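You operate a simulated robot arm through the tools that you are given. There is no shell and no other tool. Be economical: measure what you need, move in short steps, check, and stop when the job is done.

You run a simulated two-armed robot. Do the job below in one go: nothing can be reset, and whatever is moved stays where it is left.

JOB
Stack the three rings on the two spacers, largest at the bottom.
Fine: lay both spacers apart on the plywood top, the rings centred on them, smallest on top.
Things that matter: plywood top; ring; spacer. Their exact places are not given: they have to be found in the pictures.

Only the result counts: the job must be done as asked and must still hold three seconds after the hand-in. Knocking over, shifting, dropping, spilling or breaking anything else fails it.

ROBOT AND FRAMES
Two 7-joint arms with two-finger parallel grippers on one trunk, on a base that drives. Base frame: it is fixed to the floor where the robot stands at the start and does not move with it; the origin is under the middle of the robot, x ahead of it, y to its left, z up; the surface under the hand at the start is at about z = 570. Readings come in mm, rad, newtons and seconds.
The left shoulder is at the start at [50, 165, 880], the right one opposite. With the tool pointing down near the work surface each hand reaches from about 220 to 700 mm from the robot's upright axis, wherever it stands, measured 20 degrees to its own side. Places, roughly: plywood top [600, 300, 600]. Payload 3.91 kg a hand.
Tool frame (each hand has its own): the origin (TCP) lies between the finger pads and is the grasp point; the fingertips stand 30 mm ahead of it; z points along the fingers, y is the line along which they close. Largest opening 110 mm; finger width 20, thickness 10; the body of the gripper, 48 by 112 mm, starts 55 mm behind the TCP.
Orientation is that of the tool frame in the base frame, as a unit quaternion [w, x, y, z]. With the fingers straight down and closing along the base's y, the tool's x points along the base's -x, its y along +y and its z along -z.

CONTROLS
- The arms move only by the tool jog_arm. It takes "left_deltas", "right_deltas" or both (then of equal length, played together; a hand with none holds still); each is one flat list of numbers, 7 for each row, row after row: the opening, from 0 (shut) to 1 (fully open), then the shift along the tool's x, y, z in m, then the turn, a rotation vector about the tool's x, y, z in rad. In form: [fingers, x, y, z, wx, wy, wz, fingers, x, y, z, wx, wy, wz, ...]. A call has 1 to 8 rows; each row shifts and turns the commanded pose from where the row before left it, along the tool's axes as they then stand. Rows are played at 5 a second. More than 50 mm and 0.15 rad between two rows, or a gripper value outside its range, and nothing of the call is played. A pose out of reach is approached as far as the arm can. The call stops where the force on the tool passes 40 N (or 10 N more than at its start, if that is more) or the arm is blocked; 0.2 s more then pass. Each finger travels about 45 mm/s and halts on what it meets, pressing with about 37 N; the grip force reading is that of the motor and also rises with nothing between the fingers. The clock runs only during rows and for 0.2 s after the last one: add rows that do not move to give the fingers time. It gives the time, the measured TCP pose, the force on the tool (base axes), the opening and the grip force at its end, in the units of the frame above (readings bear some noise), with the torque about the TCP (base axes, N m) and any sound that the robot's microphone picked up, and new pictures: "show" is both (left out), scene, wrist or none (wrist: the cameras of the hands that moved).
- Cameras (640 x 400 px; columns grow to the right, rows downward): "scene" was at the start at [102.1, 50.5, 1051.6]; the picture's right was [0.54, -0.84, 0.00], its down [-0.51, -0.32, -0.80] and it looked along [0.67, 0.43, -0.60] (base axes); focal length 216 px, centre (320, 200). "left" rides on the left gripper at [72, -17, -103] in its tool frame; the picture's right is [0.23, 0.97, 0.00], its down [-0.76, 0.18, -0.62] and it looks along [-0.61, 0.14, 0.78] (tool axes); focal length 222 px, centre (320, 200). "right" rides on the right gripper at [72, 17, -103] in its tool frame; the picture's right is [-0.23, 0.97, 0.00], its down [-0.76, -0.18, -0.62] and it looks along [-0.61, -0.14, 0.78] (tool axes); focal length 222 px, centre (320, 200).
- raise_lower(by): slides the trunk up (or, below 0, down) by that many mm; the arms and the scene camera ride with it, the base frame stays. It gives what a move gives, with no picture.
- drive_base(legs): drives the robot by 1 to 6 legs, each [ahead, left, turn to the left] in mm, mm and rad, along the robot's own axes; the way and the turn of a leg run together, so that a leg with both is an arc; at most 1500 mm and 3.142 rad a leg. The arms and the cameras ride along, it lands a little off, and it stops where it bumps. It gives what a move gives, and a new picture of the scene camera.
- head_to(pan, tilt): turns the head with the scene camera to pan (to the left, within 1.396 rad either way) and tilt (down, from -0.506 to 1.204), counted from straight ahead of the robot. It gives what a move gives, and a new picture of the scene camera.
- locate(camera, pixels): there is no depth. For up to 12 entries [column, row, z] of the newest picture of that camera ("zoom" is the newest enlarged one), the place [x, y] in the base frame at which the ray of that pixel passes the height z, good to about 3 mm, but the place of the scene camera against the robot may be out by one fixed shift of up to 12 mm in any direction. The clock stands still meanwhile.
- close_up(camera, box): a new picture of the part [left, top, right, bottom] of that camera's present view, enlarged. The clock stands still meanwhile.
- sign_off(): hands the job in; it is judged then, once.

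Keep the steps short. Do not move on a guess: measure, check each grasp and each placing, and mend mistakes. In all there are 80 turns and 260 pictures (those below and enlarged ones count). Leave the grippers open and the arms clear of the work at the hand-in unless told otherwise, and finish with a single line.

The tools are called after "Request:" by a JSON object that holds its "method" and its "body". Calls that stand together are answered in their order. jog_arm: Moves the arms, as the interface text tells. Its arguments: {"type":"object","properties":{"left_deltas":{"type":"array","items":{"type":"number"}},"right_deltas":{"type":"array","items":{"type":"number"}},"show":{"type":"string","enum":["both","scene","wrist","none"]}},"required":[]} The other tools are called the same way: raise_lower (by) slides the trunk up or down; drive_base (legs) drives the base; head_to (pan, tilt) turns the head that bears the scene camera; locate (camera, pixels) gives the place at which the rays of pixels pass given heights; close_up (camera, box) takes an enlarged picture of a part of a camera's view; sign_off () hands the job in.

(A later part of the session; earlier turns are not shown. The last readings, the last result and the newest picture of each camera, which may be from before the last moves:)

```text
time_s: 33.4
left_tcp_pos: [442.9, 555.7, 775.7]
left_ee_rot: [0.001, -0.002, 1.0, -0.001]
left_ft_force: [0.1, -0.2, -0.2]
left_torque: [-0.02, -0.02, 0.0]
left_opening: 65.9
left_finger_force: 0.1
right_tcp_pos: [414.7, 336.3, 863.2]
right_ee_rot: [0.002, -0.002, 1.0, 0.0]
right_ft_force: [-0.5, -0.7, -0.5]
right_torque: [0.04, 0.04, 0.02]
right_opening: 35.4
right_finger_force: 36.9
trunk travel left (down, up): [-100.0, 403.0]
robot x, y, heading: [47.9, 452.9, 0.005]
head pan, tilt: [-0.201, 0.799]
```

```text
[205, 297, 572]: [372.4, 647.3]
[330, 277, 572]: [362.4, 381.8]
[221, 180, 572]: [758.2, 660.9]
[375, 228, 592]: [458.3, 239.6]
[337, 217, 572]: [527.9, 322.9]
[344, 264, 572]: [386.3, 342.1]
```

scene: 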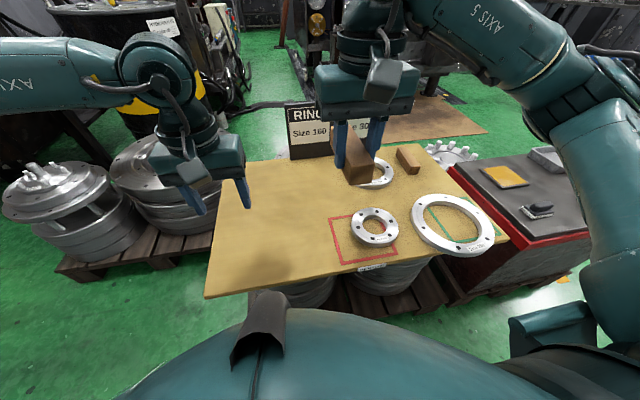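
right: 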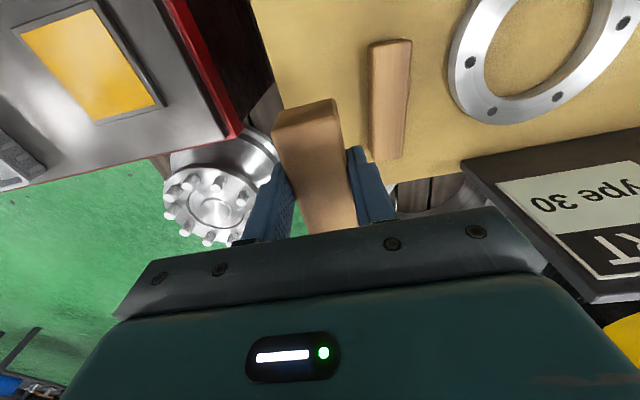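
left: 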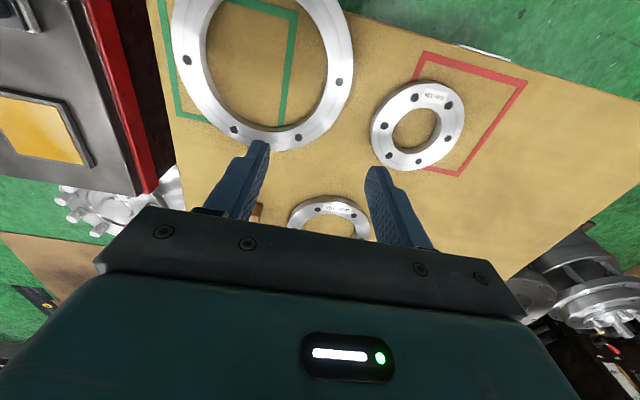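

The top spans x 367–780, y up to ~650. Stack centre chosen: (470, 430), spacers at y = 355 and 505. I swing the left hand outward and bring the right hand with spacer A to (448, 505).

Request:
{"method": "jog_arm", "body": {"right_deltas": [0, -0.008, 0.0425, 0.01, 0, 0, 0, 0, -0.008, 0.0425, 0.02, 0, 0, 0, 0, -0.008, 0.0425, 0.02, 0, 0, 0, 0, -0.01, 0.0425, 0.02, 0, 0, 0, 0, 0, 0, 0.03, 0, 0, 0, 0, 0, 0, 0.03, 0, 0, 0], "left_deltas": [0.6, 0, 0.045, 0, 0, 0, 0, 0.6, 0, 0.045, 0, 0, 0, 0, 0.6, 0, 0.045, 0, 0, 0, 0, 0.6, 0, 0.045, 0, 0, 0, 0, 0.6, 0, 0, 0, 0, 0, 0, 0.6, 0, 0, 0, 0, 0, 0], "show": "both"}}

```text
time_s: 34.8
left_tcp_pos: [439.1, 732.2, 774.9]
left_ee_rot: [0.001, -0.002, 1.0, -0.001]
left_ft_force: [0.0, 0.1, 1.0]
left_torque: [0.0, -0.02, -0.03]
left_opening: 65.9
left_finger_force: 0.1
right_tcp_pos: [447.2, 508.1, 733.8]
right_ee_rot: [0.001, -0.003, 1.0, 0.0]
right_ft_force: [0.2, 0.0, -0.8]
right_torque: [-0.01, 0.02, -0.01]
right_opening: 35.5
right_finger_force: 36.8
trunk travel left (down, up): [-100.0, 403.0]
robot x, y, heading: [50.2, 454.2, 0.008]
head pan, tilt: [-0.201, 0.799]
```

scene: 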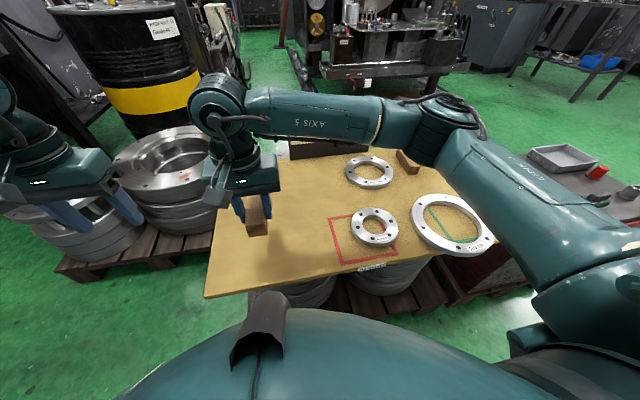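
right: 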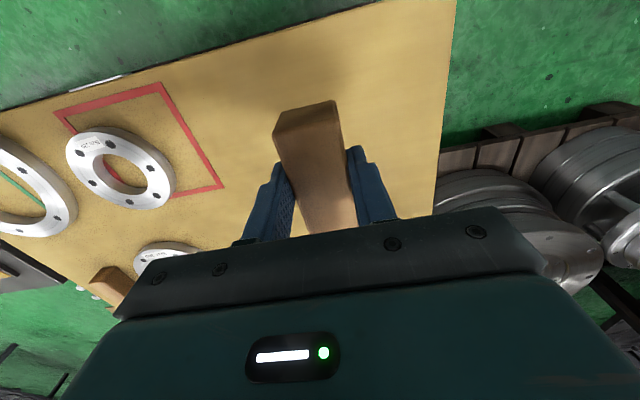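
left: 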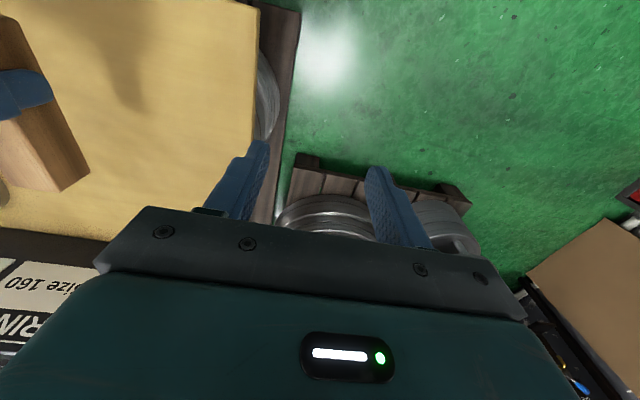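

Spacer A is over the free area. I lower it to TCP z ≈ 610 (the height at which it was gripped).

Request:
{"method": "jog_arm", "body": {"right_deltas": [0, 0, -0.003, 0.045, 0, 0, 0, 0, 0, 0, 0.045, 0, 0, 0, 0, 0, 0, 0.02, 0, 0, 0, 0, 0, 0, 0.01, 0, 0, 0, 0, 0, 0, 0.003, 0, 0, 0], "show": "none"}}

```text
time_s: 36.0
left_tcp_pos: [438.5, 732.1, 774.6]
left_ee_rot: [0.001, -0.001, 1.0, -0.001]
left_ft_force: [0.2, -0.4, 0.1]
left_torque: [0.01, -0.02, 0.0]
left_opening: 66.1
left_finger_force: 0.1
right_tcp_pos: [447.2, 504.2, 611.4]
right_ee_rot: [0.001, -0.003, 1.0, -0.001]
right_ft_force: [0.5, 1.2, -1.5]
right_torque: [0.01, -0.01, 0.0]
right_opening: 35.3
right_finger_force: 37.3
trunk travel left (down, up): [-100.0, 403.0]
robot x, y, heading: [51.4, 457.7, 0.008]
head pan, tilt: [-0.201, 0.799]
```

Request:
{"method": "jog_arm", "body": {"right_deltas": [0, 0, 0, 0.002, 0, 0, 0, 0, 0, 0, 0.001, 0, 0, 0], "show": "wrist"}}

```text
time_s: 36.6
left_tcp_pos: [439.9, 733.4, 776.7]
left_ee_rot: [0.002, -0.001, 1.0, -0.001]
left_ft_force: [1.2, 0.4, -0.8]
left_torque: [0.0, 0.02, 0.01]
left_opening: 65.8
left_finger_force: 0.0
right_tcp_pos: [447.2, 504.7, 608.9]
right_ee_rot: [0.002, -0.002, 1.0, 0.001]
right_ft_force: [-6.2, -2.1, 17.8]
right_torque: [-0.18, -0.87, -0.06]
right_opening: 35.4
right_finger_force: 37.1
trunk travel left (down, up): [-100.0, 403.0]
robot x, y, heading: [50.2, 456.6, -0.0]
head pan, tilt: [-0.201, 0.799]
```

right: 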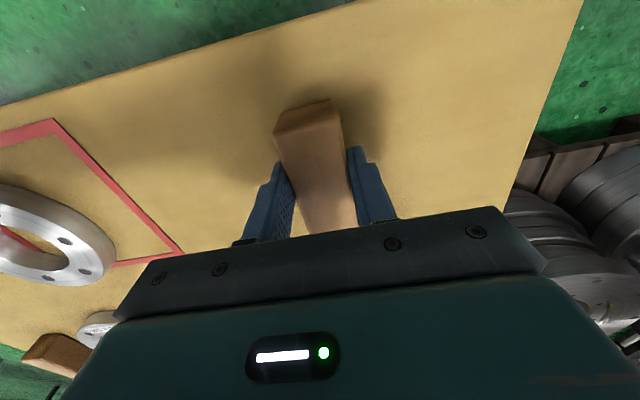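

Contact felt (18 N). I open and lift straight up.

Request:
{"method": "jog_arm", "body": {"right_deltas": [0.6, 0, 0, -0.001, 0, 0, 0, 0.6, 0, 0, 0, 0, 0, 0, 0.6, 0, 0, 0, 0, 0, 0, 0.6, 0, 0, -0.045, 0, 0, 0, 0.6, 0, 0, -0.045, 0, 0, 0, 0.6, 0, -0.02, -0.04, 0, 0, 0, 0.6, 0, -0.045, 0, 0, 0, 0, 0.6, 0, -0.045, 0, 0, 0, 0], "show": "wrist"}}

Request:
{"method": "close_up", "body": {"camera": "right", "box": [260, 20, 560, 220]}}

```text
time_s: 38.4
left_tcp_pos: [439.1, 733.0, 775.7]
left_ee_rot: [0.0, -0.001, 1.0, -0.001]
left_ft_force: [0.7, -0.5, 0.0]
left_torque: [0.0, 0.01, 0.0]
left_opening: 65.8
left_finger_force: 0.1
right_tcp_pos: [447.2, 393.5, 736.6]
right_ee_rot: [0.001, -0.002, 1.0, 0.0]
right_ft_force: [-0.6, 0.2, 0.0]
right_torque: [-0.02, -0.01, -0.01]
right_opening: 66.1
right_finger_force: 0.1
trunk travel left (down, up): [-100.0, 403.0]
robot x, y, heading: [54.2, 457.0, 0.004]
head pan, tilt: [-0.201, 0.799]
```

right: 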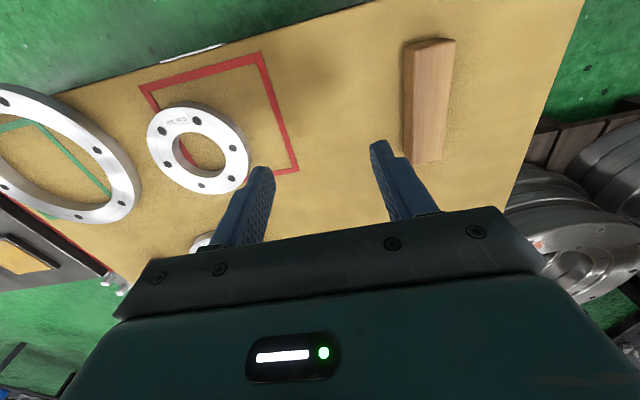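

```text
2.00 times, centred on (410, 120) of right
```

zoom: 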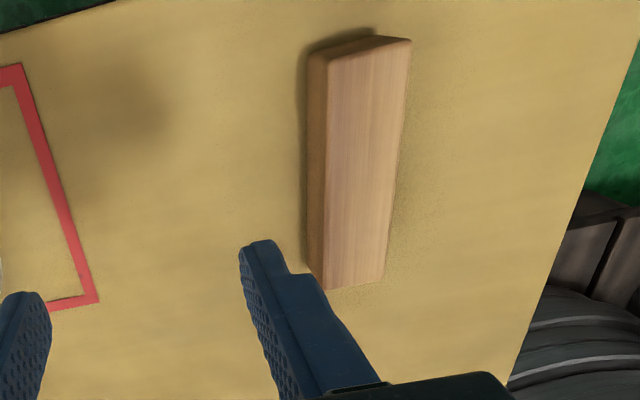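

Spacer A lies flat. Measuring it.

Request:
{"method": "locate", "body": {"camera": "zoom", "pixels": [[330, 58, 602], [411, 40, 602], [324, 290, 602], [383, 279, 602]]}}

Request:
{"method": "drive_base", "body": {"legs": [[0, -465, 0]]}}

```text
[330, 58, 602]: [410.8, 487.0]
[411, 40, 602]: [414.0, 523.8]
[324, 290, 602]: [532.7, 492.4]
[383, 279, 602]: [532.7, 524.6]
```

```text
time_s: 43.0
left_tcp_pos: [441.3, 272.7, 775.5]
left_ee_rot: [0.001, -0.006, 1.0, 0.0]
left_ft_force: [0.8, 0.8, 0.0]
left_torque: [0.0, 0.03, -0.02]
left_opening: 65.7
left_finger_force: 0.0
right_tcp_pos: [451.2, -67.6, 736.5]
right_ee_rot: [0.001, -0.006, 1.0, 0.001]
right_ft_force: [0.7, -0.3, 0.0]
right_torque: [-0.03, 0.02, -0.02]
right_opening: 66.1
right_finger_force: 0.1
trunk travel left (down, up): [-100.0, 403.0]
robot x, y, heading: [53.5, -6.9, 0.01]
head pan, tilt: [-0.201, 0.799]
```

scene: 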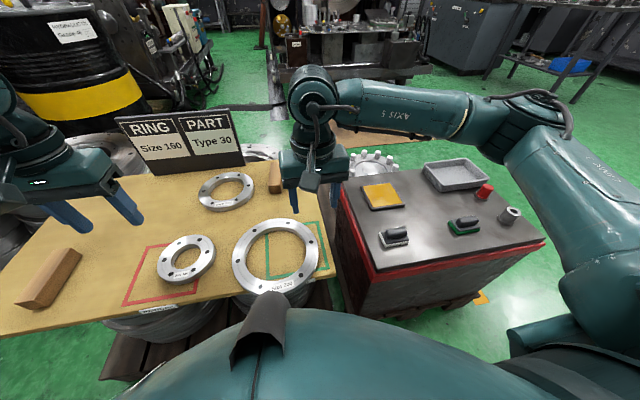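

Spacer A is centred at (472, 507) along x, good. For spacer B I drive 110 mm left and 8 mm ahead so it lies comfortably within the right arm's reach.

Request:
{"method": "drive_base", "body": {"legs": [[8, 110, 0]]}}

Request:
{"method": "jog_arm", "body": {"right_deltas": [0.6, -0.045, -0.005, 0, 0, 0, 0, 0.6, -0.045, -0.005, 0, 0, 0, 0, 0.6, -0.045, -0.005, 0, 0, 0, 0, 0.6, -0.03, -0.01, 0, 0, 0, 0, 0.6, 0, 0, 0.03, 0, 0, 0, 0.6, 0, 0, 0, 0, 0, 0], "show": "wrist"}}

```text
time_s: 44.6
left_tcp_pos: [446.9, 380.1, 775.4]
left_ee_rot: [0.001, -0.007, 1.0, -0.001]
left_ft_force: [0.4, -0.6, -0.1]
left_torque: [0.0, 0.0, 0.0]
left_opening: 65.9
left_finger_force: 0.2
right_tcp_pos: [457.8, 42.2, 736.2]
right_ee_rot: [0.001, -0.007, 1.0, 0.0]
right_ft_force: [-0.4, 0.3, 0.6]
right_torque: [0.03, 0.0, 0.01]
right_opening: 66.2
right_finger_force: 0.0
trunk travel left (down, up): [-100.0, 403.0]
robot x, y, heading: [61.3, 105.5, 0.017]
head pan, tilt: [-0.201, 0.799]
```

scene: 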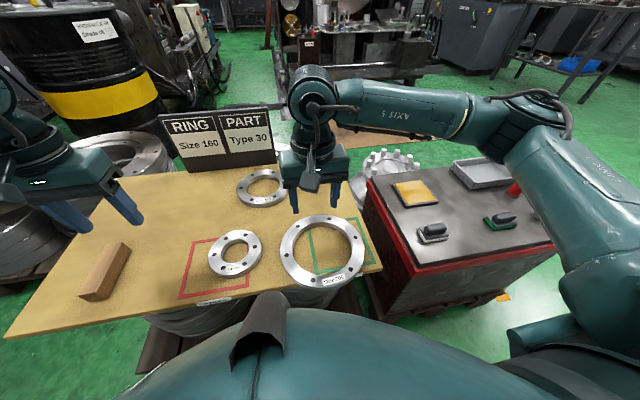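

```text
time_s: 46.0
left_tcp_pos: [447.2, 381.4, 775.4]
left_ee_rot: [0.001, -0.006, 1.0, -0.001]
left_ft_force: [-0.1, -0.8, 0.1]
left_torque: [0.04, -0.02, -0.01]
left_opening: 65.7
left_finger_force: 0.1
right_tcp_pos: [624.4, 17.1, 708.3]
right_ee_rot: [0.001, -0.006, 1.0, 0.0]
right_ft_force: [0.1, -1.5, 0.3]
right_torque: [0.01, -0.01, 0.02]
right_opening: 65.9
right_finger_force: 0.1
trunk travel left (down, up): [-100.0, 403.0]
robot x, y, heading: [60.4, 98.7, 0.013]
head pan, tilt: [-0.201, 0.799]
```

right: 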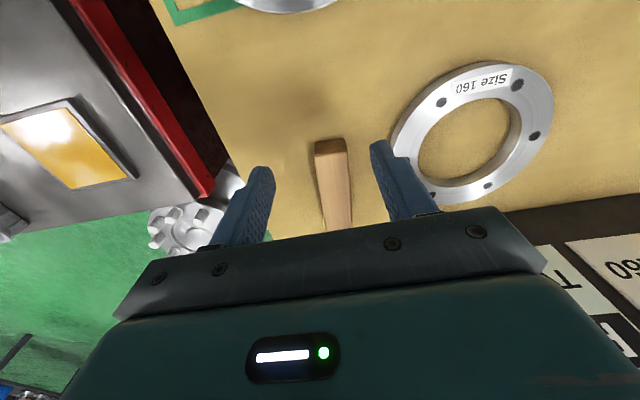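

Measuring spacer B again in this view.

Request:
{"method": "locate", "body": {"camera": "right", "pixels": [[315, 155, 602], [347, 151, 602], [324, 229, 602], [351, 225, 602], [500, 210, 572], [640, 190, 572]]}}

Request:
{"method": "close_up", "body": {"camera": "right", "box": [260, 60, 560, 240]}}

```text
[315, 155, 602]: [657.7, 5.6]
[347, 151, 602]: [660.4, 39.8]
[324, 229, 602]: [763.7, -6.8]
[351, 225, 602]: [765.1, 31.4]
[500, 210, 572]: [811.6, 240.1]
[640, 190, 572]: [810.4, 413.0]
```

```text
2.13 times, centred on (410, 150) of right
```

zoom: 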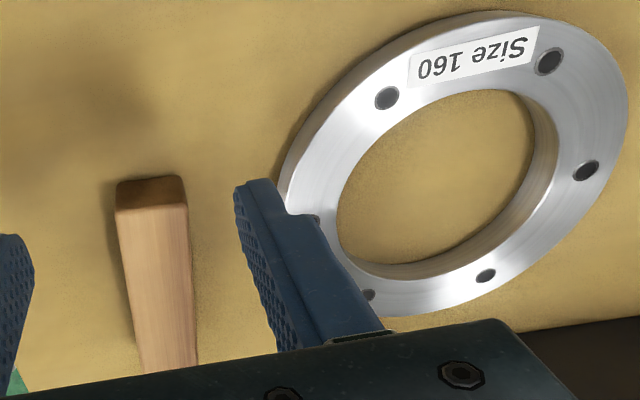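

Spacer B's axis is turned about −0.08 rad; at x = 692 its centre is y ≈ 19. I align the yaw, go there and descend to z ≈ 610.

Request:
{"method": "jog_arm", "body": {"right_deltas": [0.6, -0.034, 0.001, 0, 0, 0, 0.08, 0.6, -0.034, -0.001, 0, 0, 0, 0, 0.6, 0, 0, 0.04, 0, 0, 0, 0.6, 0, 0, 0.04, 0, 0, 0, 0.6, 0, 0, 0.018, 0, 0, 0, 0.6, 0, 0, 0, 0, 0, 0], "show": "wrist"}}

```text
time_s: 47.4
left_tcp_pos: [447.8, 380.1, 776.2]
left_ee_rot: [0.0, -0.006, 1.0, -0.001]
left_ft_force: [-0.1, -0.6, 0.0]
left_torque: [0.01, 0.0, 0.03]
left_opening: 66.1
left_finger_force: 0.1
right_tcp_pos: [694.2, 19.2, 609.8]
right_ee_rot: [0.001, 0.032, 0.999, 0.0]
right_ft_force: [0.1, 0.0, 0.1]
right_torque: [-0.02, 0.02, 0.02]
right_opening: 66.0
right_finger_force: 0.1
trunk travel left (down, up): [-100.0, 403.0]
robot x, y, heading: [61.3, 103.2, 0.012]
head pan, tilt: [-0.201, 0.799]
```

right: 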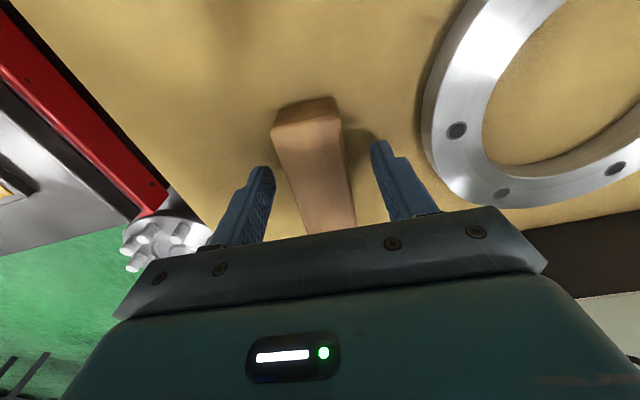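

Well straddled. Close, lift 130 mm and retreat with the yaw taken back.

Request:
{"method": "jog_arm", "body": {"right_deltas": [0, 0, 0, 0, 0, 0, 0, 0, 0, 0, 0, 0, 0, 0, 0, 0, 0, 0, 0, 0, 0, 0, 0, 0, -0.045, 0, 0, 0, 0, 0, 0, -0.045, 0, 0, 0, 0, 0.045, 0, -0.02, 0, 0, 0, 0, 0.045, 0, -0.02, 0, 0, 0, 0, 0.045, 0, 0, 0, 0, -0.064], "show": "wrist"}}

```text
time_s: 49.2
left_tcp_pos: [447.4, 382.2, 775.3]
left_ee_rot: [0.001, -0.007, 1.0, 0.0]
left_ft_force: [-0.3, -0.3, 1.0]
left_torque: [-0.01, 0.03, 0.01]
left_opening: 66.0
left_finger_force: 0.1
right_tcp_pos: [556.3, 27.2, 737.6]
right_ee_rot: [0.001, 0.002, 1.0, 0.001]
right_ft_force: [0.2, -0.6, -0.4]
right_torque: [-0.02, 0.02, -0.02]
right_opening: 35.5
right_finger_force: 37.2
trunk travel left (down, up): [-100.0, 403.0]
robot x, y, heading: [59.9, 99.4, 0.006]
head pan, tilt: [-0.201, 0.799]
```

right: 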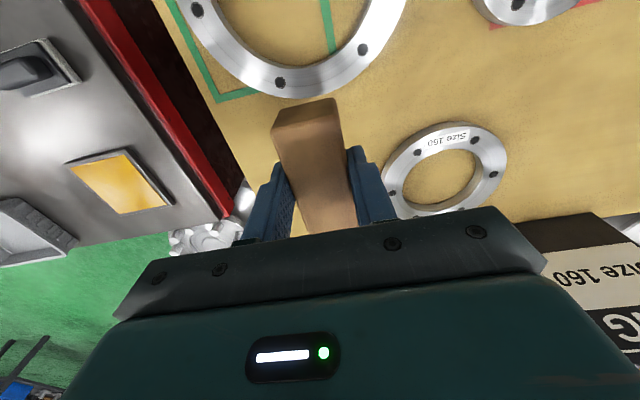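

Spacer B held. I back off slightly and drive 350 mm left, then bring the right hand to about (450, 357).

Request:
{"method": "drive_base", "body": {"legs": [[-8, 0, 0], [0, 350, 0]]}}

```text
time_s: 53.2
left_tcp_pos: [430.0, 740.6, 776.5]
left_ee_rot: [0.001, -0.011, 1.0, -0.001]
left_ft_force: [-0.2, 0.1, -0.9]
left_torque: [0.01, 0.02, -0.03]
left_opening: 66.1
left_finger_force: 0.1
right_tcp_pos: [542.4, 387.8, 736.5]
right_ee_rot: [0.001, -0.004, 1.0, 0.0]
right_ft_force: [-0.4, 0.8, -1.2]
right_torque: [0.01, 0.0, -0.01]
right_opening: 35.4
right_finger_force: 36.7
trunk travel left (down, up): [-100.0, 403.0]
robot x, y, heading: [44.7, 453.7, 0.024]
head pan, tilt: [-0.201, 0.799]
```

scene: 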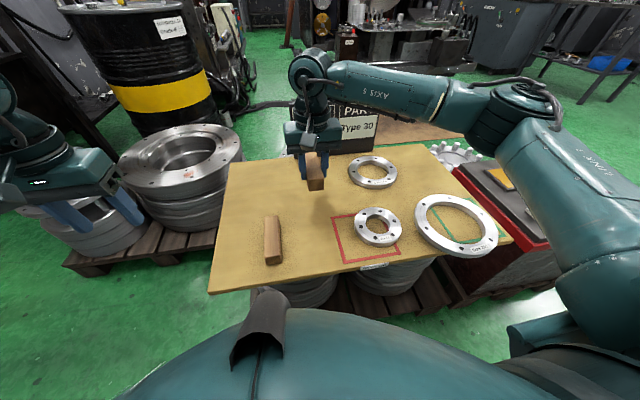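

Request:
{"method": "jog_arm", "body": {"right_deltas": [0, 0.045, -0.015, 0, 0, 0, 0, 0, 0.047, -0.015, 0, 0, 0, 0, 0, 0, 0, 0.045, 0, 0, 0, 0, 0, 0, 0.045, 0, 0, 0, 0, 0, 0, 0.03, 0, 0, 0, 0, 0, 0, 0.004, 0, 0, 0, 0, 0, 0, 0, 0, 0, 0], "show": "wrist"}}

```text
time_s: 54.8
left_tcp_pos: [430.8, 740.9, 775.0]
left_ee_rot: [0.001, -0.011, 1.0, 0.0]
left_ft_force: [-0.2, 0.4, -0.3]
left_torque: [-0.01, -0.02, 0.0]
left_opening: 65.8
left_finger_force: 0.1
right_tcp_pos: [453.1, 358.2, 610.8]
right_ee_rot: [0.001, -0.005, 1.0, 0.0]
right_ft_force: [-0.3, 0.9, -0.5]
right_torque: [-0.01, 0.0, -0.02]
right_opening: 35.4
right_finger_force: 36.5
trunk travel left (down, up): [-100.0, 403.0]
robot x, y, heading: [47.3, 462.8, 0.023]
head pan, tilt: [-0.201, 0.799]
```

right: 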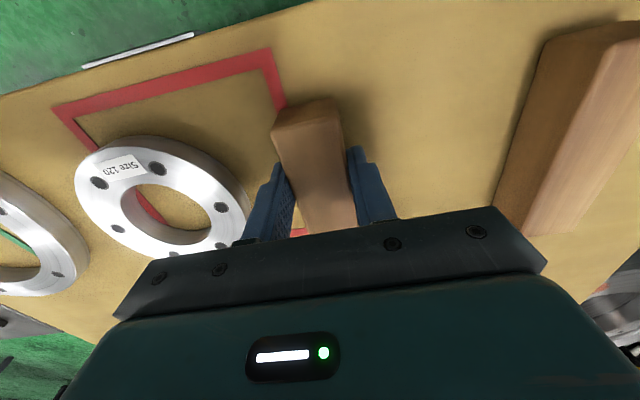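

Nearly down. Last 2 mm, open, then lift and look.

Request:
{"method": "jog_arm", "body": {"right_deltas": [0, 0, 0, 0.0015, 0, 0, 0, 0.6, 0, 0, 0, 0, 0, 0, 0.6, 0, 0, 0, 0, 0, 0, 0.6, 0, 0, 0, 0, 0, 0, 0.6, 0, 0, -0.045, 0, 0, 0, 0.6, 0, 0, -0.045, 0, 0, 0, 0.6, 0.02, 0.02, -0.04, 0, 0, 0, 0.6, 0.02, 0.04, -0.02, 0, 0, 0], "show": "wrist"}}

Request:
{"method": "close_up", "body": {"camera": "right", "box": [200, 0, 520, 200]}}

```text
time_s: 56.6
left_tcp_pos: [428.8, 740.4, 774.8]
left_ee_rot: [0.001, -0.011, 1.0, -0.001]
left_ft_force: [0.0, 0.3, -0.5]
left_torque: [-0.06, -0.02, 0.02]
left_opening: 65.9
left_finger_force: 0.0
right_tcp_pos: [410.7, 418.0, 758.7]
right_ee_rot: [0.0, -0.003, 1.0, 0.001]
right_ft_force: [0.5, -0.6, 0.4]
right_torque: [-0.01, 0.02, 0.0]
right_opening: 65.7
right_finger_force: 0.1
trunk travel left (down, up): [-100.0, 403.0]
robot x, y, heading: [46.9, 456.9, 0.022]
head pan, tilt: [-0.201, 0.799]
```

right: 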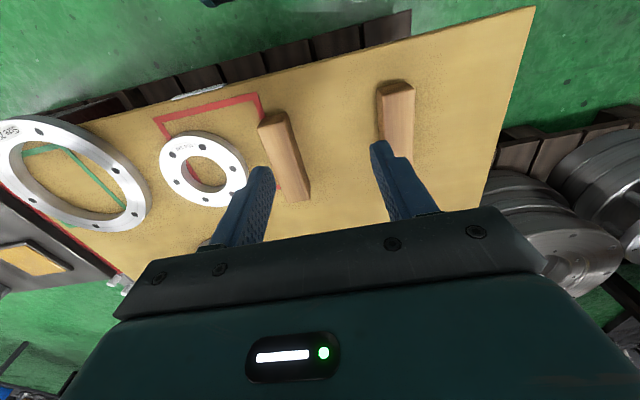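

```text
2.00 times, centred on (360, 100) of right
```

zoom: 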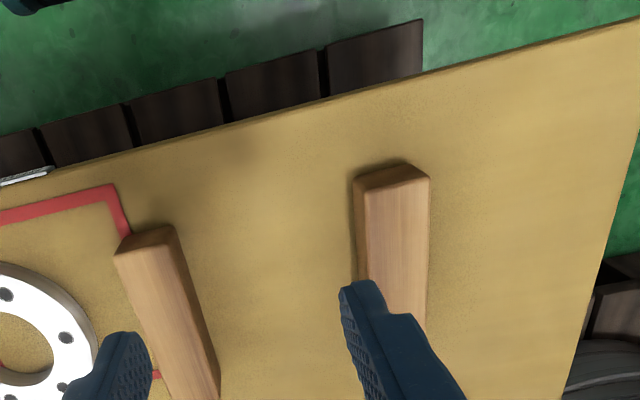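

Request:
{"method": "locate", "body": {"camera": "zoom", "pixels": [[115, 257, 602], [176, 240, 602], [221, 392, 602], [367, 194, 602], [429, 179, 602], [427, 330, 602]]}}

Request:
{"method": "locate", "body": {"camera": "right", "pixels": [[291, 203, 602], [310, 195, 602], [203, 168, 592], [73, 172, 592]]}}

```text
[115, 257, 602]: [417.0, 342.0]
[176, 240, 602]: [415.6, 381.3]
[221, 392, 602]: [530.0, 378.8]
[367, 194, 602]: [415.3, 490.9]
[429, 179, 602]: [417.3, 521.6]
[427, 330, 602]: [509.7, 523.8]
```

```text
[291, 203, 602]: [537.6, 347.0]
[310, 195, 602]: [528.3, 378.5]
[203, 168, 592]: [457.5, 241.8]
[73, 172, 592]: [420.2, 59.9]
```

Both spacers lie flat and parallel: centres about (474, 359) and (472, 506); stack centre ≈ (473, 433). Now back to the large ring: drive 457 mm right.

Request:
{"method": "drive_base", "body": {"legs": [[0, -457, -0.02]]}}

Request:
{"method": "close_up", "body": {"camera": "right", "box": [160, 0, 640, 300]}}

Request:
{"method": "close_up", "body": {"camera": "left", "box": [0, 0, 480, 300]}}

```text
time_s: 61.1
left_tcp_pos: [440.5, 291.6, 775.0]
left_ee_rot: [0.0, -0.004, 1.0, -0.001]
left_ft_force: [0.4, -0.8, 0.3]
left_torque: [0.0, -0.03, -0.01]
left_opening: 66.0
left_finger_force: 0.0
right_tcp_pos: [416.5, -29.0, 756.4]
right_ee_rot: [0.002, 0.003, 1.0, 0.0]
right_ft_force: [-0.1, -0.6, 0.5]
right_torque: [-0.03, -0.01, 0.01]
right_opening: 66.3
right_finger_force: 0.0
trunk travel left (down, up): [-100.0, 403.0]
robot x, y, heading: [51.9, 15.1, 0.003]
head pan, tilt: [-0.201, 0.799]
```

scene: 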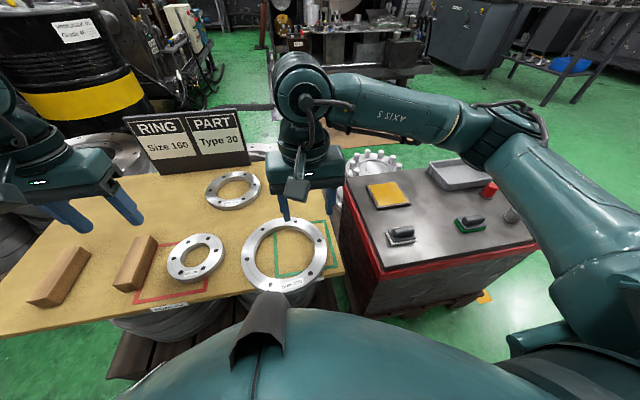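

```text
1.33 times, centred on (400, 150) of right
```

zoom: 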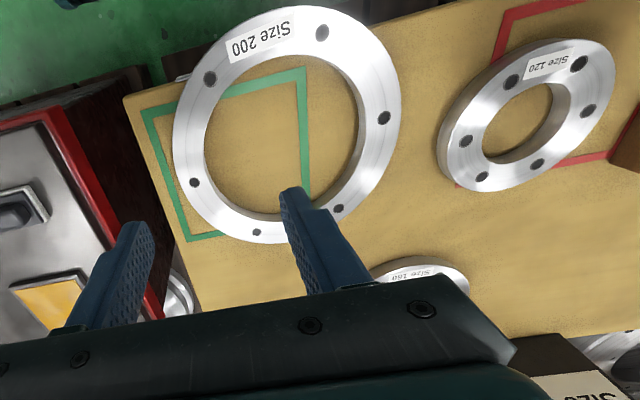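

```text
1.33 times, centred on (240, 150) of left
```

zoom: 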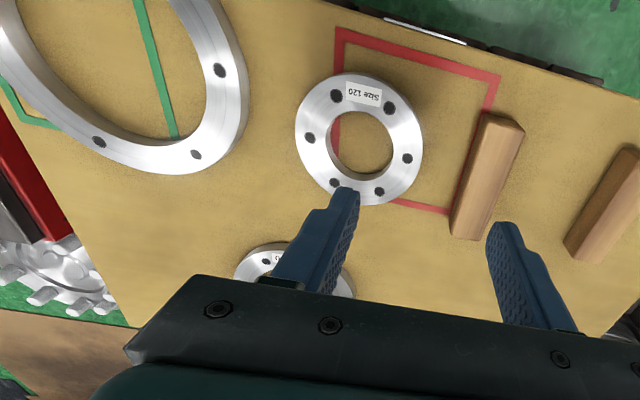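

I measure the large ring by its six bolt holes (right camera) and check its thickness plane; also the small ring via the left camera.

Request:
{"method": "locate", "body": {"camera": "right", "pixels": [[401.5, 24, 592], [448, 87.75, 592], [413.5, 156, 592], [352.75, 174, 592], [305.5, 136.5, 592], [317.5, 59.25, 592], [289, 109, 592], [460.7, 71, 592], [381, 4, 592], [359, 182.5, 592], [313.7, 97.5, 592], [428.5, 71, 592]]}}

Request:
{"method": "locate", "body": {"camera": "zoom", "pixels": [[336, 96, 592], [390, 108, 592], [407, 158, 592], [380, 192, 592], [334, 183, 592], [309, 138, 592], [295, 128, 592], [424, 150, 592]]}}

```text
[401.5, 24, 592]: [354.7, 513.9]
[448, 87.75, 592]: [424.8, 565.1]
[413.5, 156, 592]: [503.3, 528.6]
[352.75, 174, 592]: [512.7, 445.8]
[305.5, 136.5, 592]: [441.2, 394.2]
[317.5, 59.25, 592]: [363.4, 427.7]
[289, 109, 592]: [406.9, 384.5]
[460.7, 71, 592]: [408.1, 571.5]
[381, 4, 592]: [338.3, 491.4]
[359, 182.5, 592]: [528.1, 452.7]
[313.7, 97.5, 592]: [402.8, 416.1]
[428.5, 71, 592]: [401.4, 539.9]
```

```text
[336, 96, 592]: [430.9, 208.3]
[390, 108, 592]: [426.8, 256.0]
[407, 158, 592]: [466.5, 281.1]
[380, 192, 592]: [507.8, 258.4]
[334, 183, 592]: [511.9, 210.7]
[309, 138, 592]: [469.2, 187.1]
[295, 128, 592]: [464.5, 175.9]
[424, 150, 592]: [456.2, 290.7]
```

The large ring's centre works out at about (440, 32), annulus radius 70–99; small ring centre (469, 234). I shift the base slightly (8 ahead, 18 right) to keep the left arm in its range, then bring both hands above the ring's two sides (left y=117, right y=−53).

Request:
{"method": "drive_base", "body": {"legs": [[8, -18, 0]]}}

Request:
{"method": "jog_arm", "body": {"left_deltas": [0.6, 0, -0.04, 0.01, 0, 0, 0, 0.6, 0, -0.04, 0.01, 0, 0, 0, 0.6, 0, -0.04, 0.01, 0, 0, 0, 0.6, 0.005, -0.035, 0, 0, 0, 0], "right_deltas": [0.6, -0.008, 0, 0.01, 0, 0, 0, 0.6, -0.008, 0, 0.01, 0, 0, 0, 0.6, 0, 0, 0.0, 0, 0, 0, 0.6, 0, 0, 0, 0, 0, 0], "show": "wrist"}}

```text
time_s: 61.9
left_tcp_pos: [448.4, 275.2, 775.7]
left_ee_rot: [0.002, -0.004, 1.0, -0.001]
left_ft_force: [-0.1, 0.6, 0.8]
left_torque: [0.02, 0.02, 0.03]
left_opening: 66.4
left_finger_force: 0.1
right_tcp_pos: [424.7, -47.6, 757.8]
right_ee_rot: [0.001, 0.003, 1.0, 0.001]
right_ft_force: [-0.9, 0.6, -0.5]
right_torque: [0.02, 0.0, -0.01]
right_opening: 66.0
right_finger_force: 0.0
trunk travel left (down, up): [-100.0, 403.0]
robot x, y, heading: [62.4, -1.7, 0.009]
head pan, tilt: [-0.201, 0.799]
```

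scene: 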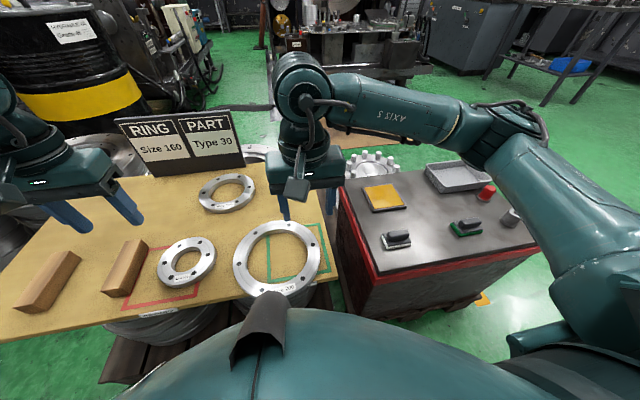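

```text
time_s: 62.9
left_tcp_pos: [445.5, 118.0, 743.6]
left_ee_rot: [0.001, -0.005, 1.0, -0.002]
left_ft_force: [1.0, -0.8, 0.6]
left_torque: [0.01, 0.02, -0.03]
left_opening: 66.0
left_finger_force: 0.2
right_tcp_pos: [442.0, -47.2, 737.3]
right_ee_rot: [-0.001, 0.003, 1.0, 0.0]
right_ft_force: [-0.6, -0.6, 0.1]
right_torque: [0.02, -0.03, -0.01]
right_opening: 66.0
right_finger_force: 0.1
trunk travel left (down, up): [-100.0, 403.0]
robot x, y, heading: [59.4, -3.9, 0.011]
head pan, tilt: [-0.201, 0.799]
```

right: 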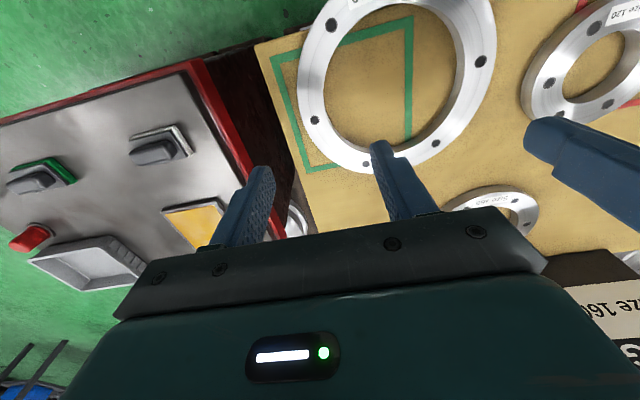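
left: 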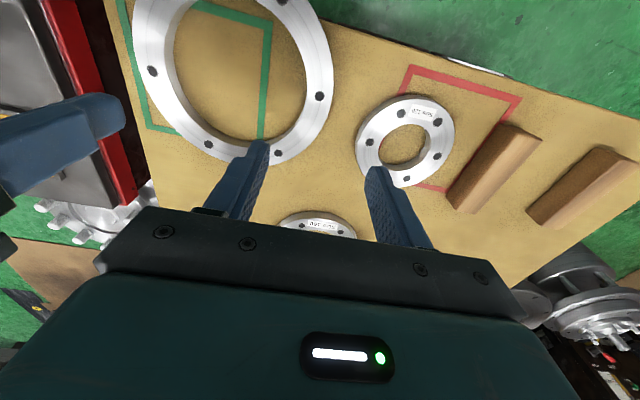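

Re-measuring the large ring's centre from both wrist cameras via opposite bolt holes.

Request:
{"method": "locate", "body": {"camera": "right", "pixels": [[332, 25, 592], [436, 143, 592], [480, 61, 592], [315, 119, 592], [364, 156, 592]]}}

Request:
{"method": "locate", "body": {"camera": "left", "pixels": [[153, 71, 592], [319, 97, 592], [208, 143, 592], [281, 2, 592], [133, 65, 592], [333, 85, 592]]}}

```text
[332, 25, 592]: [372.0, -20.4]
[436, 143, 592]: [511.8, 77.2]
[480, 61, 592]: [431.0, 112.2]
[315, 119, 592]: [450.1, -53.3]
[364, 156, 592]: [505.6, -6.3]
```

```text
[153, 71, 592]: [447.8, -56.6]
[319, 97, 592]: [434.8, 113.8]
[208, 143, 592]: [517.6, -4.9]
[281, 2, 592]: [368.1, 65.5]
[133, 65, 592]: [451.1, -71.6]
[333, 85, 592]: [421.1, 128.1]
```

Both cameras agree: centre (441.7, 29.2), OD 200. I descend both hands astride the annulus at y = 114 and y = −56 to TCP z ≈ 607.

Request:
{"method": "jog_arm", "body": {"left_deltas": [0.6, 0.004, -0.004, 0, 0, 0, 0, 0.6, 0, 0, 0.045, 0, 0, 0, 0.6, 0, 0, 0.045, 0, 0, 0, 0.6, 0, 0, 0.03, 0, 0, 0, 0.6, 0, 0, 0.016, 0, 0, 0, 0.6, 0, 0, 0, 0, 0, 0], "right_deltas": [0.6, 0, -0.0086, 0, 0, 0, 0, 0.6, 0, 0, 0.045, 0, 0, 0, 0.6, 0, 0, 0.045, 0, 0, 0, 0.6, 0, 0, 0.03, 0, 0, 0, 0.6, 0, 0, 0.01, 0, 0, 0, 0.6, 0, 0, 0, 0, 0, 0], "show": "both"}}

```text
time_s: 64.3
left_tcp_pos: [435.0, 141.8, 624.9]
left_ee_rot: [0.002, -0.005, 1.0, -0.001]
left_ft_force: [0.9, 0.5, -0.4]
left_torque: [0.01, -0.02, -0.01]
left_opening: 65.9
left_finger_force: 0.0
left hand out of reach, approached as far as the arm can: row 3, 4, 5
right_tcp_pos: [441.1, -54.9, 607.5]
right_ee_rot: [0.001, 0.001, 1.0, 0.0]
right_ft_force: [-0.6, 1.3, 1.4]
right_torque: [-0.04, -0.02, -0.01]
right_opening: 65.8
right_finger_force: 0.0
trunk travel left (down, up): [-100.0, 403.0]
robot x, y, heading: [62.2, -4.9, 0.005]
head pan, tilt: [-0.201, 0.799]
```

scene: 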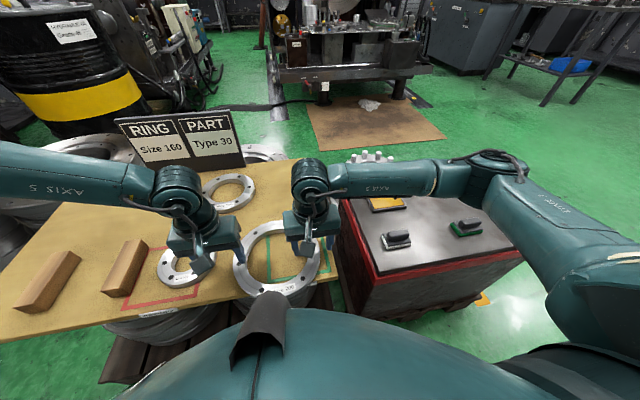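
right: 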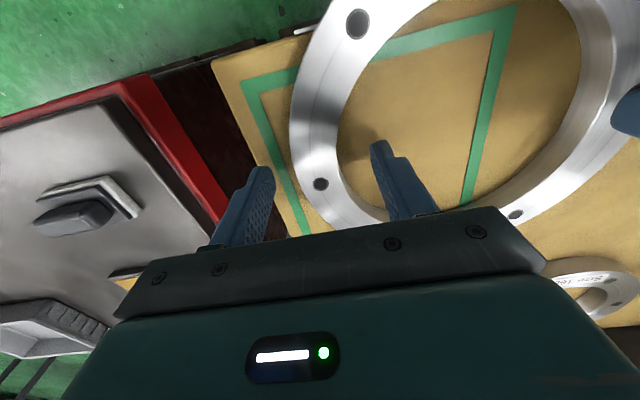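
left: 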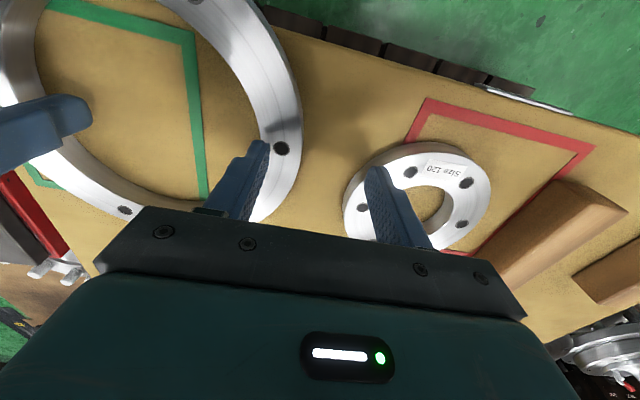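

The left arm's inward limit grows at low height (needs ≈22° outward). I lift both hands clear and shift the robot 60 mm to the right so the ring lies more to its left.

Request:
{"method": "jog_arm", "body": {"left_deltas": [0.6, 0, 0, -0.04, 0, 0, 0, 0.6, 0, 0, -0.04, 0, 0, 0, 0.6, 0, 0, -0.02, 0, 0, 0], "right_deltas": [0.6, 0, 0, -0.04, 0, 0, 0, 0.6, 0, 0, -0.04, 0, 0, 0, 0.6, 0, 0, -0.02, 0, 0, 0], "show": "none"}}

Request:
{"method": "drive_base", "body": {"legs": [[-5, 0, 0], [0, -60, 0]]}}

```text
time_s: 65.1
left_tcp_pos: [432.6, 141.1, 724.7]
left_ee_rot: [0.001, -0.005, 1.0, -0.001]
left_ft_force: [-0.6, -0.1, 0.1]
left_torque: [0.01, -0.01, 0.01]
left_opening: 65.9
left_finger_force: 0.1
right_tcp_pos: [442.8, -54.5, 709.3]
right_ee_rot: [0.0, 0.003, 1.0, 0.0]
right_ft_force: [-1.0, -0.4, -0.4]
right_torque: [0.03, 0.01, 0.0]
right_opening: 65.9
right_finger_force: 0.1
trunk travel left (down, up): [-100.0, 403.0]
robot x, y, heading: [58.4, -3.2, 0.011]
head pan, tilt: [-0.201, 0.799]
```

```text
time_s: 66.6
left_tcp_pos: [428.1, 82.6, 724.4]
left_ee_rot: [0.0, -0.005, 1.0, 0.0]
left_ft_force: [-0.4, 0.2, 0.9]
left_torque: [-0.01, -0.01, 0.04]
left_opening: 65.9
left_finger_force: 0.0
right_tcp_pos: [436.5, -114.7, 707.7]
right_ee_rot: [0.001, 0.003, 1.0, 0.0]
right_ft_force: [-0.3, 0.8, -0.5]
right_torque: [0.02, 0.01, 0.0]
right_opening: 66.0
right_finger_force: 0.0
trunk travel left (down, up): [-100.0, 403.0]
robot x, y, heading: [54.4, -65.3, 0.007]
head pan, tilt: [-0.201, 0.799]
```

scene: 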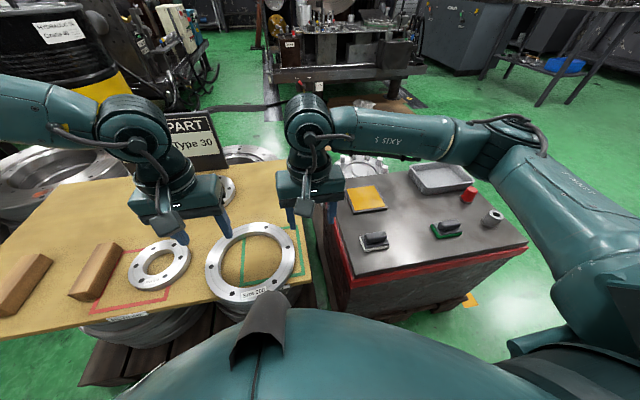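

Moving both hands to above their grips (left (441.7,114), right (441.7,−56)) and down to z ≈ 650 first.

Request:
{"method": "jog_arm", "body": {"left_deltas": [0.6, -0.007, 0.016, 0, 0, 0, 0, 0.6, -0.0067, 0.0156, 0, 0, 0, 0, 0.6, 0, 0, 0.04, 0, 0, 0, 0.6, 0, 0, 0.036, 0, 0, 0, 0.6, 0, 0, 0, 0, 0, 0], "right_deltas": [0.6, -0.003, 0.03, 0, 0, 0, 0, 0.6, -0.002, 0.029, 0, 0, 0, 0, 0.6, 0, 0, 0.03, 0, 0, 0, 0.6, 0, 0, 0.03, 0, 0, 0, 0.6, 0, 0, 0, 0, 0, 0], "show": "wrist"}}

```text
time_s: 67.8
left_tcp_pos: [439.9, 112.3, 648.8]
left_ee_rot: [0.002, -0.004, 1.0, -0.001]
left_ft_force: [-0.2, 0.2, 0.1]
left_torque: [0.0, 0.01, -0.05]
left_opening: 66.1
left_finger_force: 0.1
right_tcp_pos: [444.1, -56.9, 649.7]
right_ee_rot: [0.001, 0.003, 1.0, 0.001]
right_ft_force: [0.3, -0.8, 0.3]
right_torque: [0.03, 0.02, 0.02]
right_opening: 66.0
right_finger_force: 0.1
trunk travel left (down, up): [-100.0, 403.0]
robot x, y, heading: [56.9, -65.1, 0.006]
head pan, tilt: [-0.201, 0.799]
```

right: 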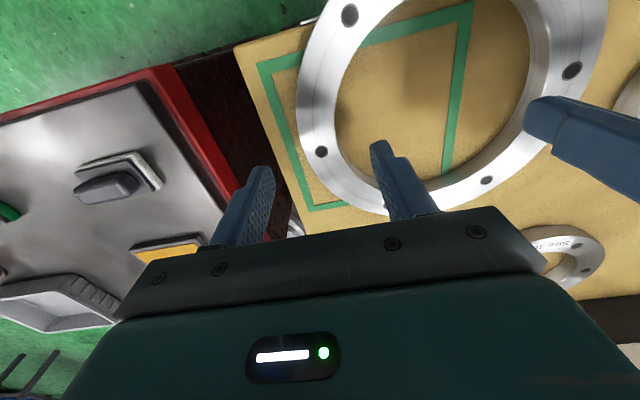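
left: 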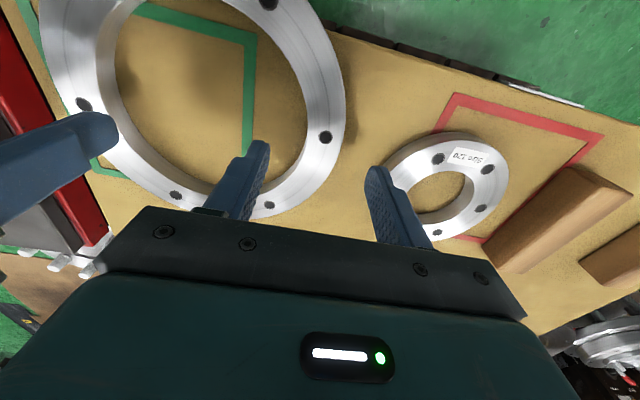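

Both well placed. Descend 41 mm to z ≈ 608.

Request:
{"method": "jog_arm", "body": {"left_deltas": [0.6, -0.001, 0.001, 0.02, 0, 0, 0, 0.6, 0, 0, 0.021, 0, 0, 0, 0.6, 0, 0, 0, 0, 0, 0], "right_deltas": [0.6, 0.001, 0.001, 0.02, 0, 0, 0, 0.6, 0, 0, 0.022, 0, 0, 0, 0.6, 0, 0, 0, 0, 0, 0], "show": "wrist"}}

```text
time_s: 68.6
left_tcp_pos: [443.0, 114.1, 606.0]
left_ee_rot: [0.0, -0.004, 1.0, 0.0]
left_ft_force: [0.2, 0.6, 0.5]
left_torque: [0.01, 0.0, 0.0]
left_opening: 65.9
left_finger_force: 0.1
right_tcp_pos: [442.9, -55.7, 605.6]
right_ee_rot: [-0.001, 0.003, 1.0, 0.0]
right_ft_force: [0.0, 0.0, -0.2]
right_torque: [0.0, 0.0, 0.01]
right_opening: 65.9
right_finger_force: 0.1
trunk travel left (down, up): [-100.0, 403.0]
robot x, y, heading: [54.4, -59.7, 0.005]
head pan, tilt: [-0.201, 0.799]
```

right: 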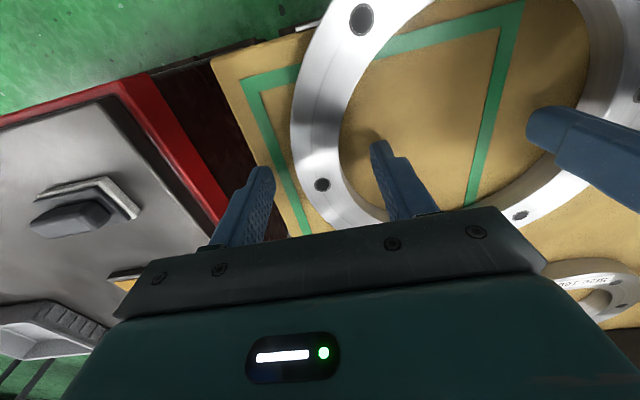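
left: 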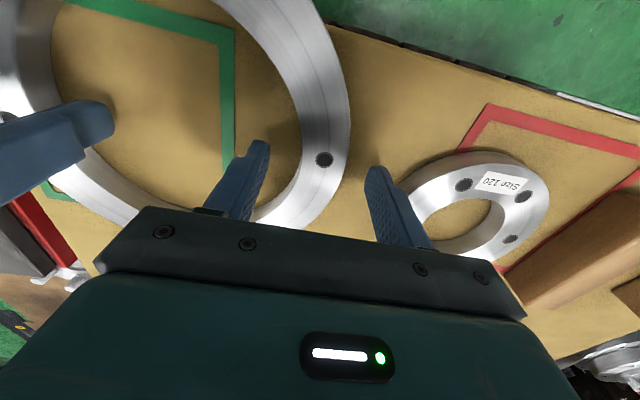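

Both annulus sides are straddled. Closing both hands.

Request:
{"method": "jog_arm", "body": {"left_deltas": [0, 0, 0, 0, 0, 0, 0, 0, 0, 0, 0, 0, 0, 0, 0, 0, 0, 0, 0, 0, 0, 0, 0, 0, 0, 0, 0, 0], "right_deltas": [0, 0, 0, 0, 0, 0, 0, 0, 0, 0, 0, 0, 0, 0, 0, 0, 0, 0, 0, 0, 0, 0, 0, 0, 0, 0, 0, 0], "show": "none"}}

```text
time_s: 69.6
left_tcp_pos: [443.1, 115.6, 606.5]
left_ee_rot: [0.0, -0.004, 1.0, 0.002]
left_ft_force: [-5.4, 18.8, 6.0]
left_torque: [0.31, -0.09, -0.72]
left_opening: 24.8
left_finger_force: 37.1
right_tcp_pos: [442.6, -57.5, 605.8]
right_ee_rot: [0.002, 0.006, 1.0, -0.002]
right_ft_force: [7.3, -16.8, -0.4]
right_torque: [-0.15, 0.37, -0.66]
right_opening: 24.2
right_finger_force: 36.7
trunk travel left (down, up): [-100.0, 403.0]
robot x, y, heading: [56.8, -66.2, 0.007]
head pan, tilt: [-0.201, 0.799]
```

Both grips hold (24.5 mm annulus). There is some stress between the hands (±18 N); I relax it by 1.5 mm each outward, then lift 20 mm.

Request:
{"method": "jog_arm", "body": {"left_deltas": [0, 0, 0.0015, 0, 0, 0, 0, 0, 0, 0, -0.005, 0, 0, 0, 0, 0, 0, -0.007, 0, 0, 0, 0, 0, 0, -0.008, 0, 0, 0], "right_deltas": [0, 0, -0.0015, 0, 0, 0, 0, 0, 0, 0, -0.005, 0, 0, 0, 0, 0, 0, -0.007, 0, 0, 0, 0, 0, 0, -0.008, 0, 0, 0], "show": "both"}}

```text
time_s: 70.6
left_tcp_pos: [441.4, 116.8, 627.6]
left_ee_rot: [-0.002, -0.003, 1.0, 0.001]
left_ft_force: [-12.3, 11.4, -8.6]
left_torque: [0.63, 0.37, -1.0]
left_opening: 24.4
left_finger_force: 36.8
right_tcp_pos: [442.5, -56.6, 626.1]
right_ee_rot: [0.002, 0.003, 1.0, 0.0]
right_ft_force: [10.7, -10.7, -0.1]
right_torque: [0.17, -0.32, -0.92]
right_opening: 24.2
right_finger_force: 37.2
trunk travel left (down, up): [-100.0, 403.0]
robot x, y, heading: [56.7, -62.5, 0.008]
head pan, tilt: [-0.201, 0.799]
```

scene: 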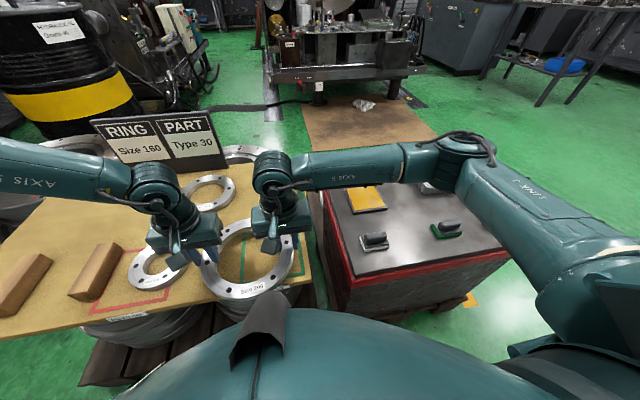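
right: 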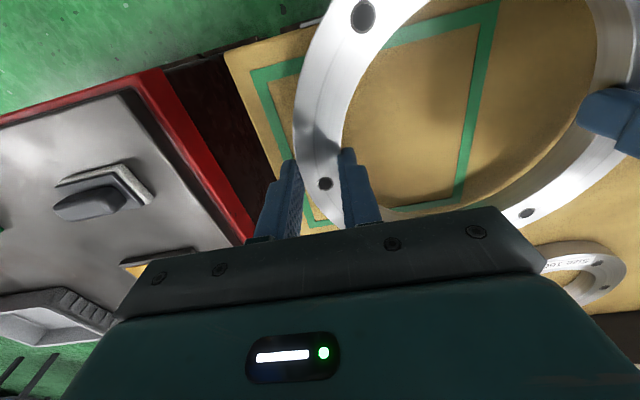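
left: 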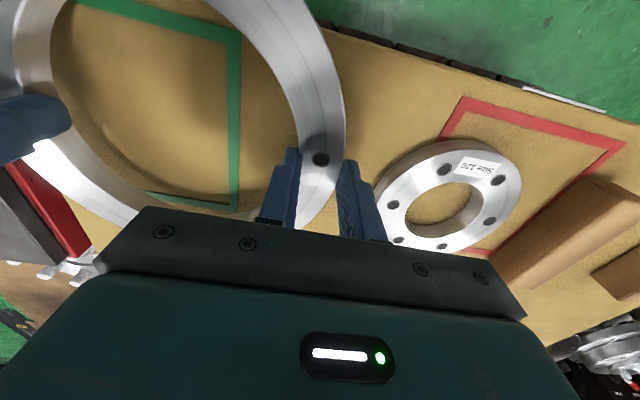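

The large ring is lifted (≈1 kg in all). I raise it another 75 mm, then drive 403 mm left.

Request:
{"method": "jog_arm", "body": {"left_deltas": [0, 0, 0.0005, -0.02, 0, 0, 0, 0, 0, 0, -0.02, 0, 0, 0, 0, 0, 0, -0.02, 0, 0, 0, 0, 0, 0, -0.015, 0, 0, 0], "right_deltas": [0, 0, -0.0005, -0.02, 0, 0, 0, 0, 0, 0, -0.02, 0, 0, 0, 0, 0, 0, -0.02, 0, 0, 0, 0, 0, 0, -0.015, 0, 0, 0], "show": "none"}}

Request:
{"method": "drive_base", "body": {"legs": [[0, 403, 0]]}}

```text
time_s: 71.6
left_tcp_pos: [442.6, 117.4, 701.1]
left_ee_rot: [0.0, -0.004, 1.0, -0.001]
left_ft_force: [-14.1, 6.6, -1.7]
left_torque: [0.2, 0.74, -1.22]
left_opening: 24.4
left_finger_force: 37.1
right_tcp_pos: [442.6, -57.2, 700.8]
right_ee_rot: [0.002, 0.004, 1.0, 0.0]
right_ft_force: [14.6, -7.3, -4.4]
right_torque: [-0.43, -0.74, -1.2]
right_opening: 24.3
right_finger_force: 37.2
trunk travel left (down, up): [-100.0, 403.0]
robot x, y, heading: [55.8, -63.2, 0.011]
head pan, tilt: [-0.201, 0.799]
```

```text
time_s: 75.7
left_tcp_pos: [438.7, 517.1, 700.5]
left_ee_rot: [0.001, -0.003, 1.0, -0.001]
left_ft_force: [-12.2, -7.2, -3.9]
left_torque: [-0.14, 0.26, -0.96]
left_opening: 24.8
left_finger_force: 36.8
right_tcp_pos: [438.7, 342.8, 699.8]
right_ee_rot: [0.001, 0.004, 1.0, 0.0]
right_ft_force: [12.3, 6.7, -3.4]
right_torque: [0.16, -0.22, -1.0]
right_opening: 24.3
right_finger_force: 36.5
trunk travel left (down, up): [-100.0, 403.0]
robot x, y, heading: [54.9, 333.6, 0.008]
head pan, tilt: [-0.201, 0.799]
```

scene: 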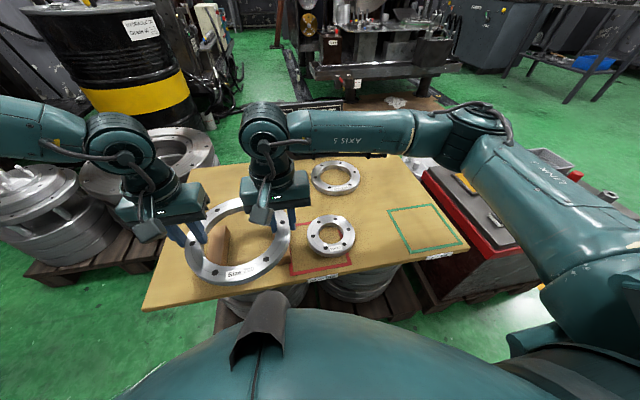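

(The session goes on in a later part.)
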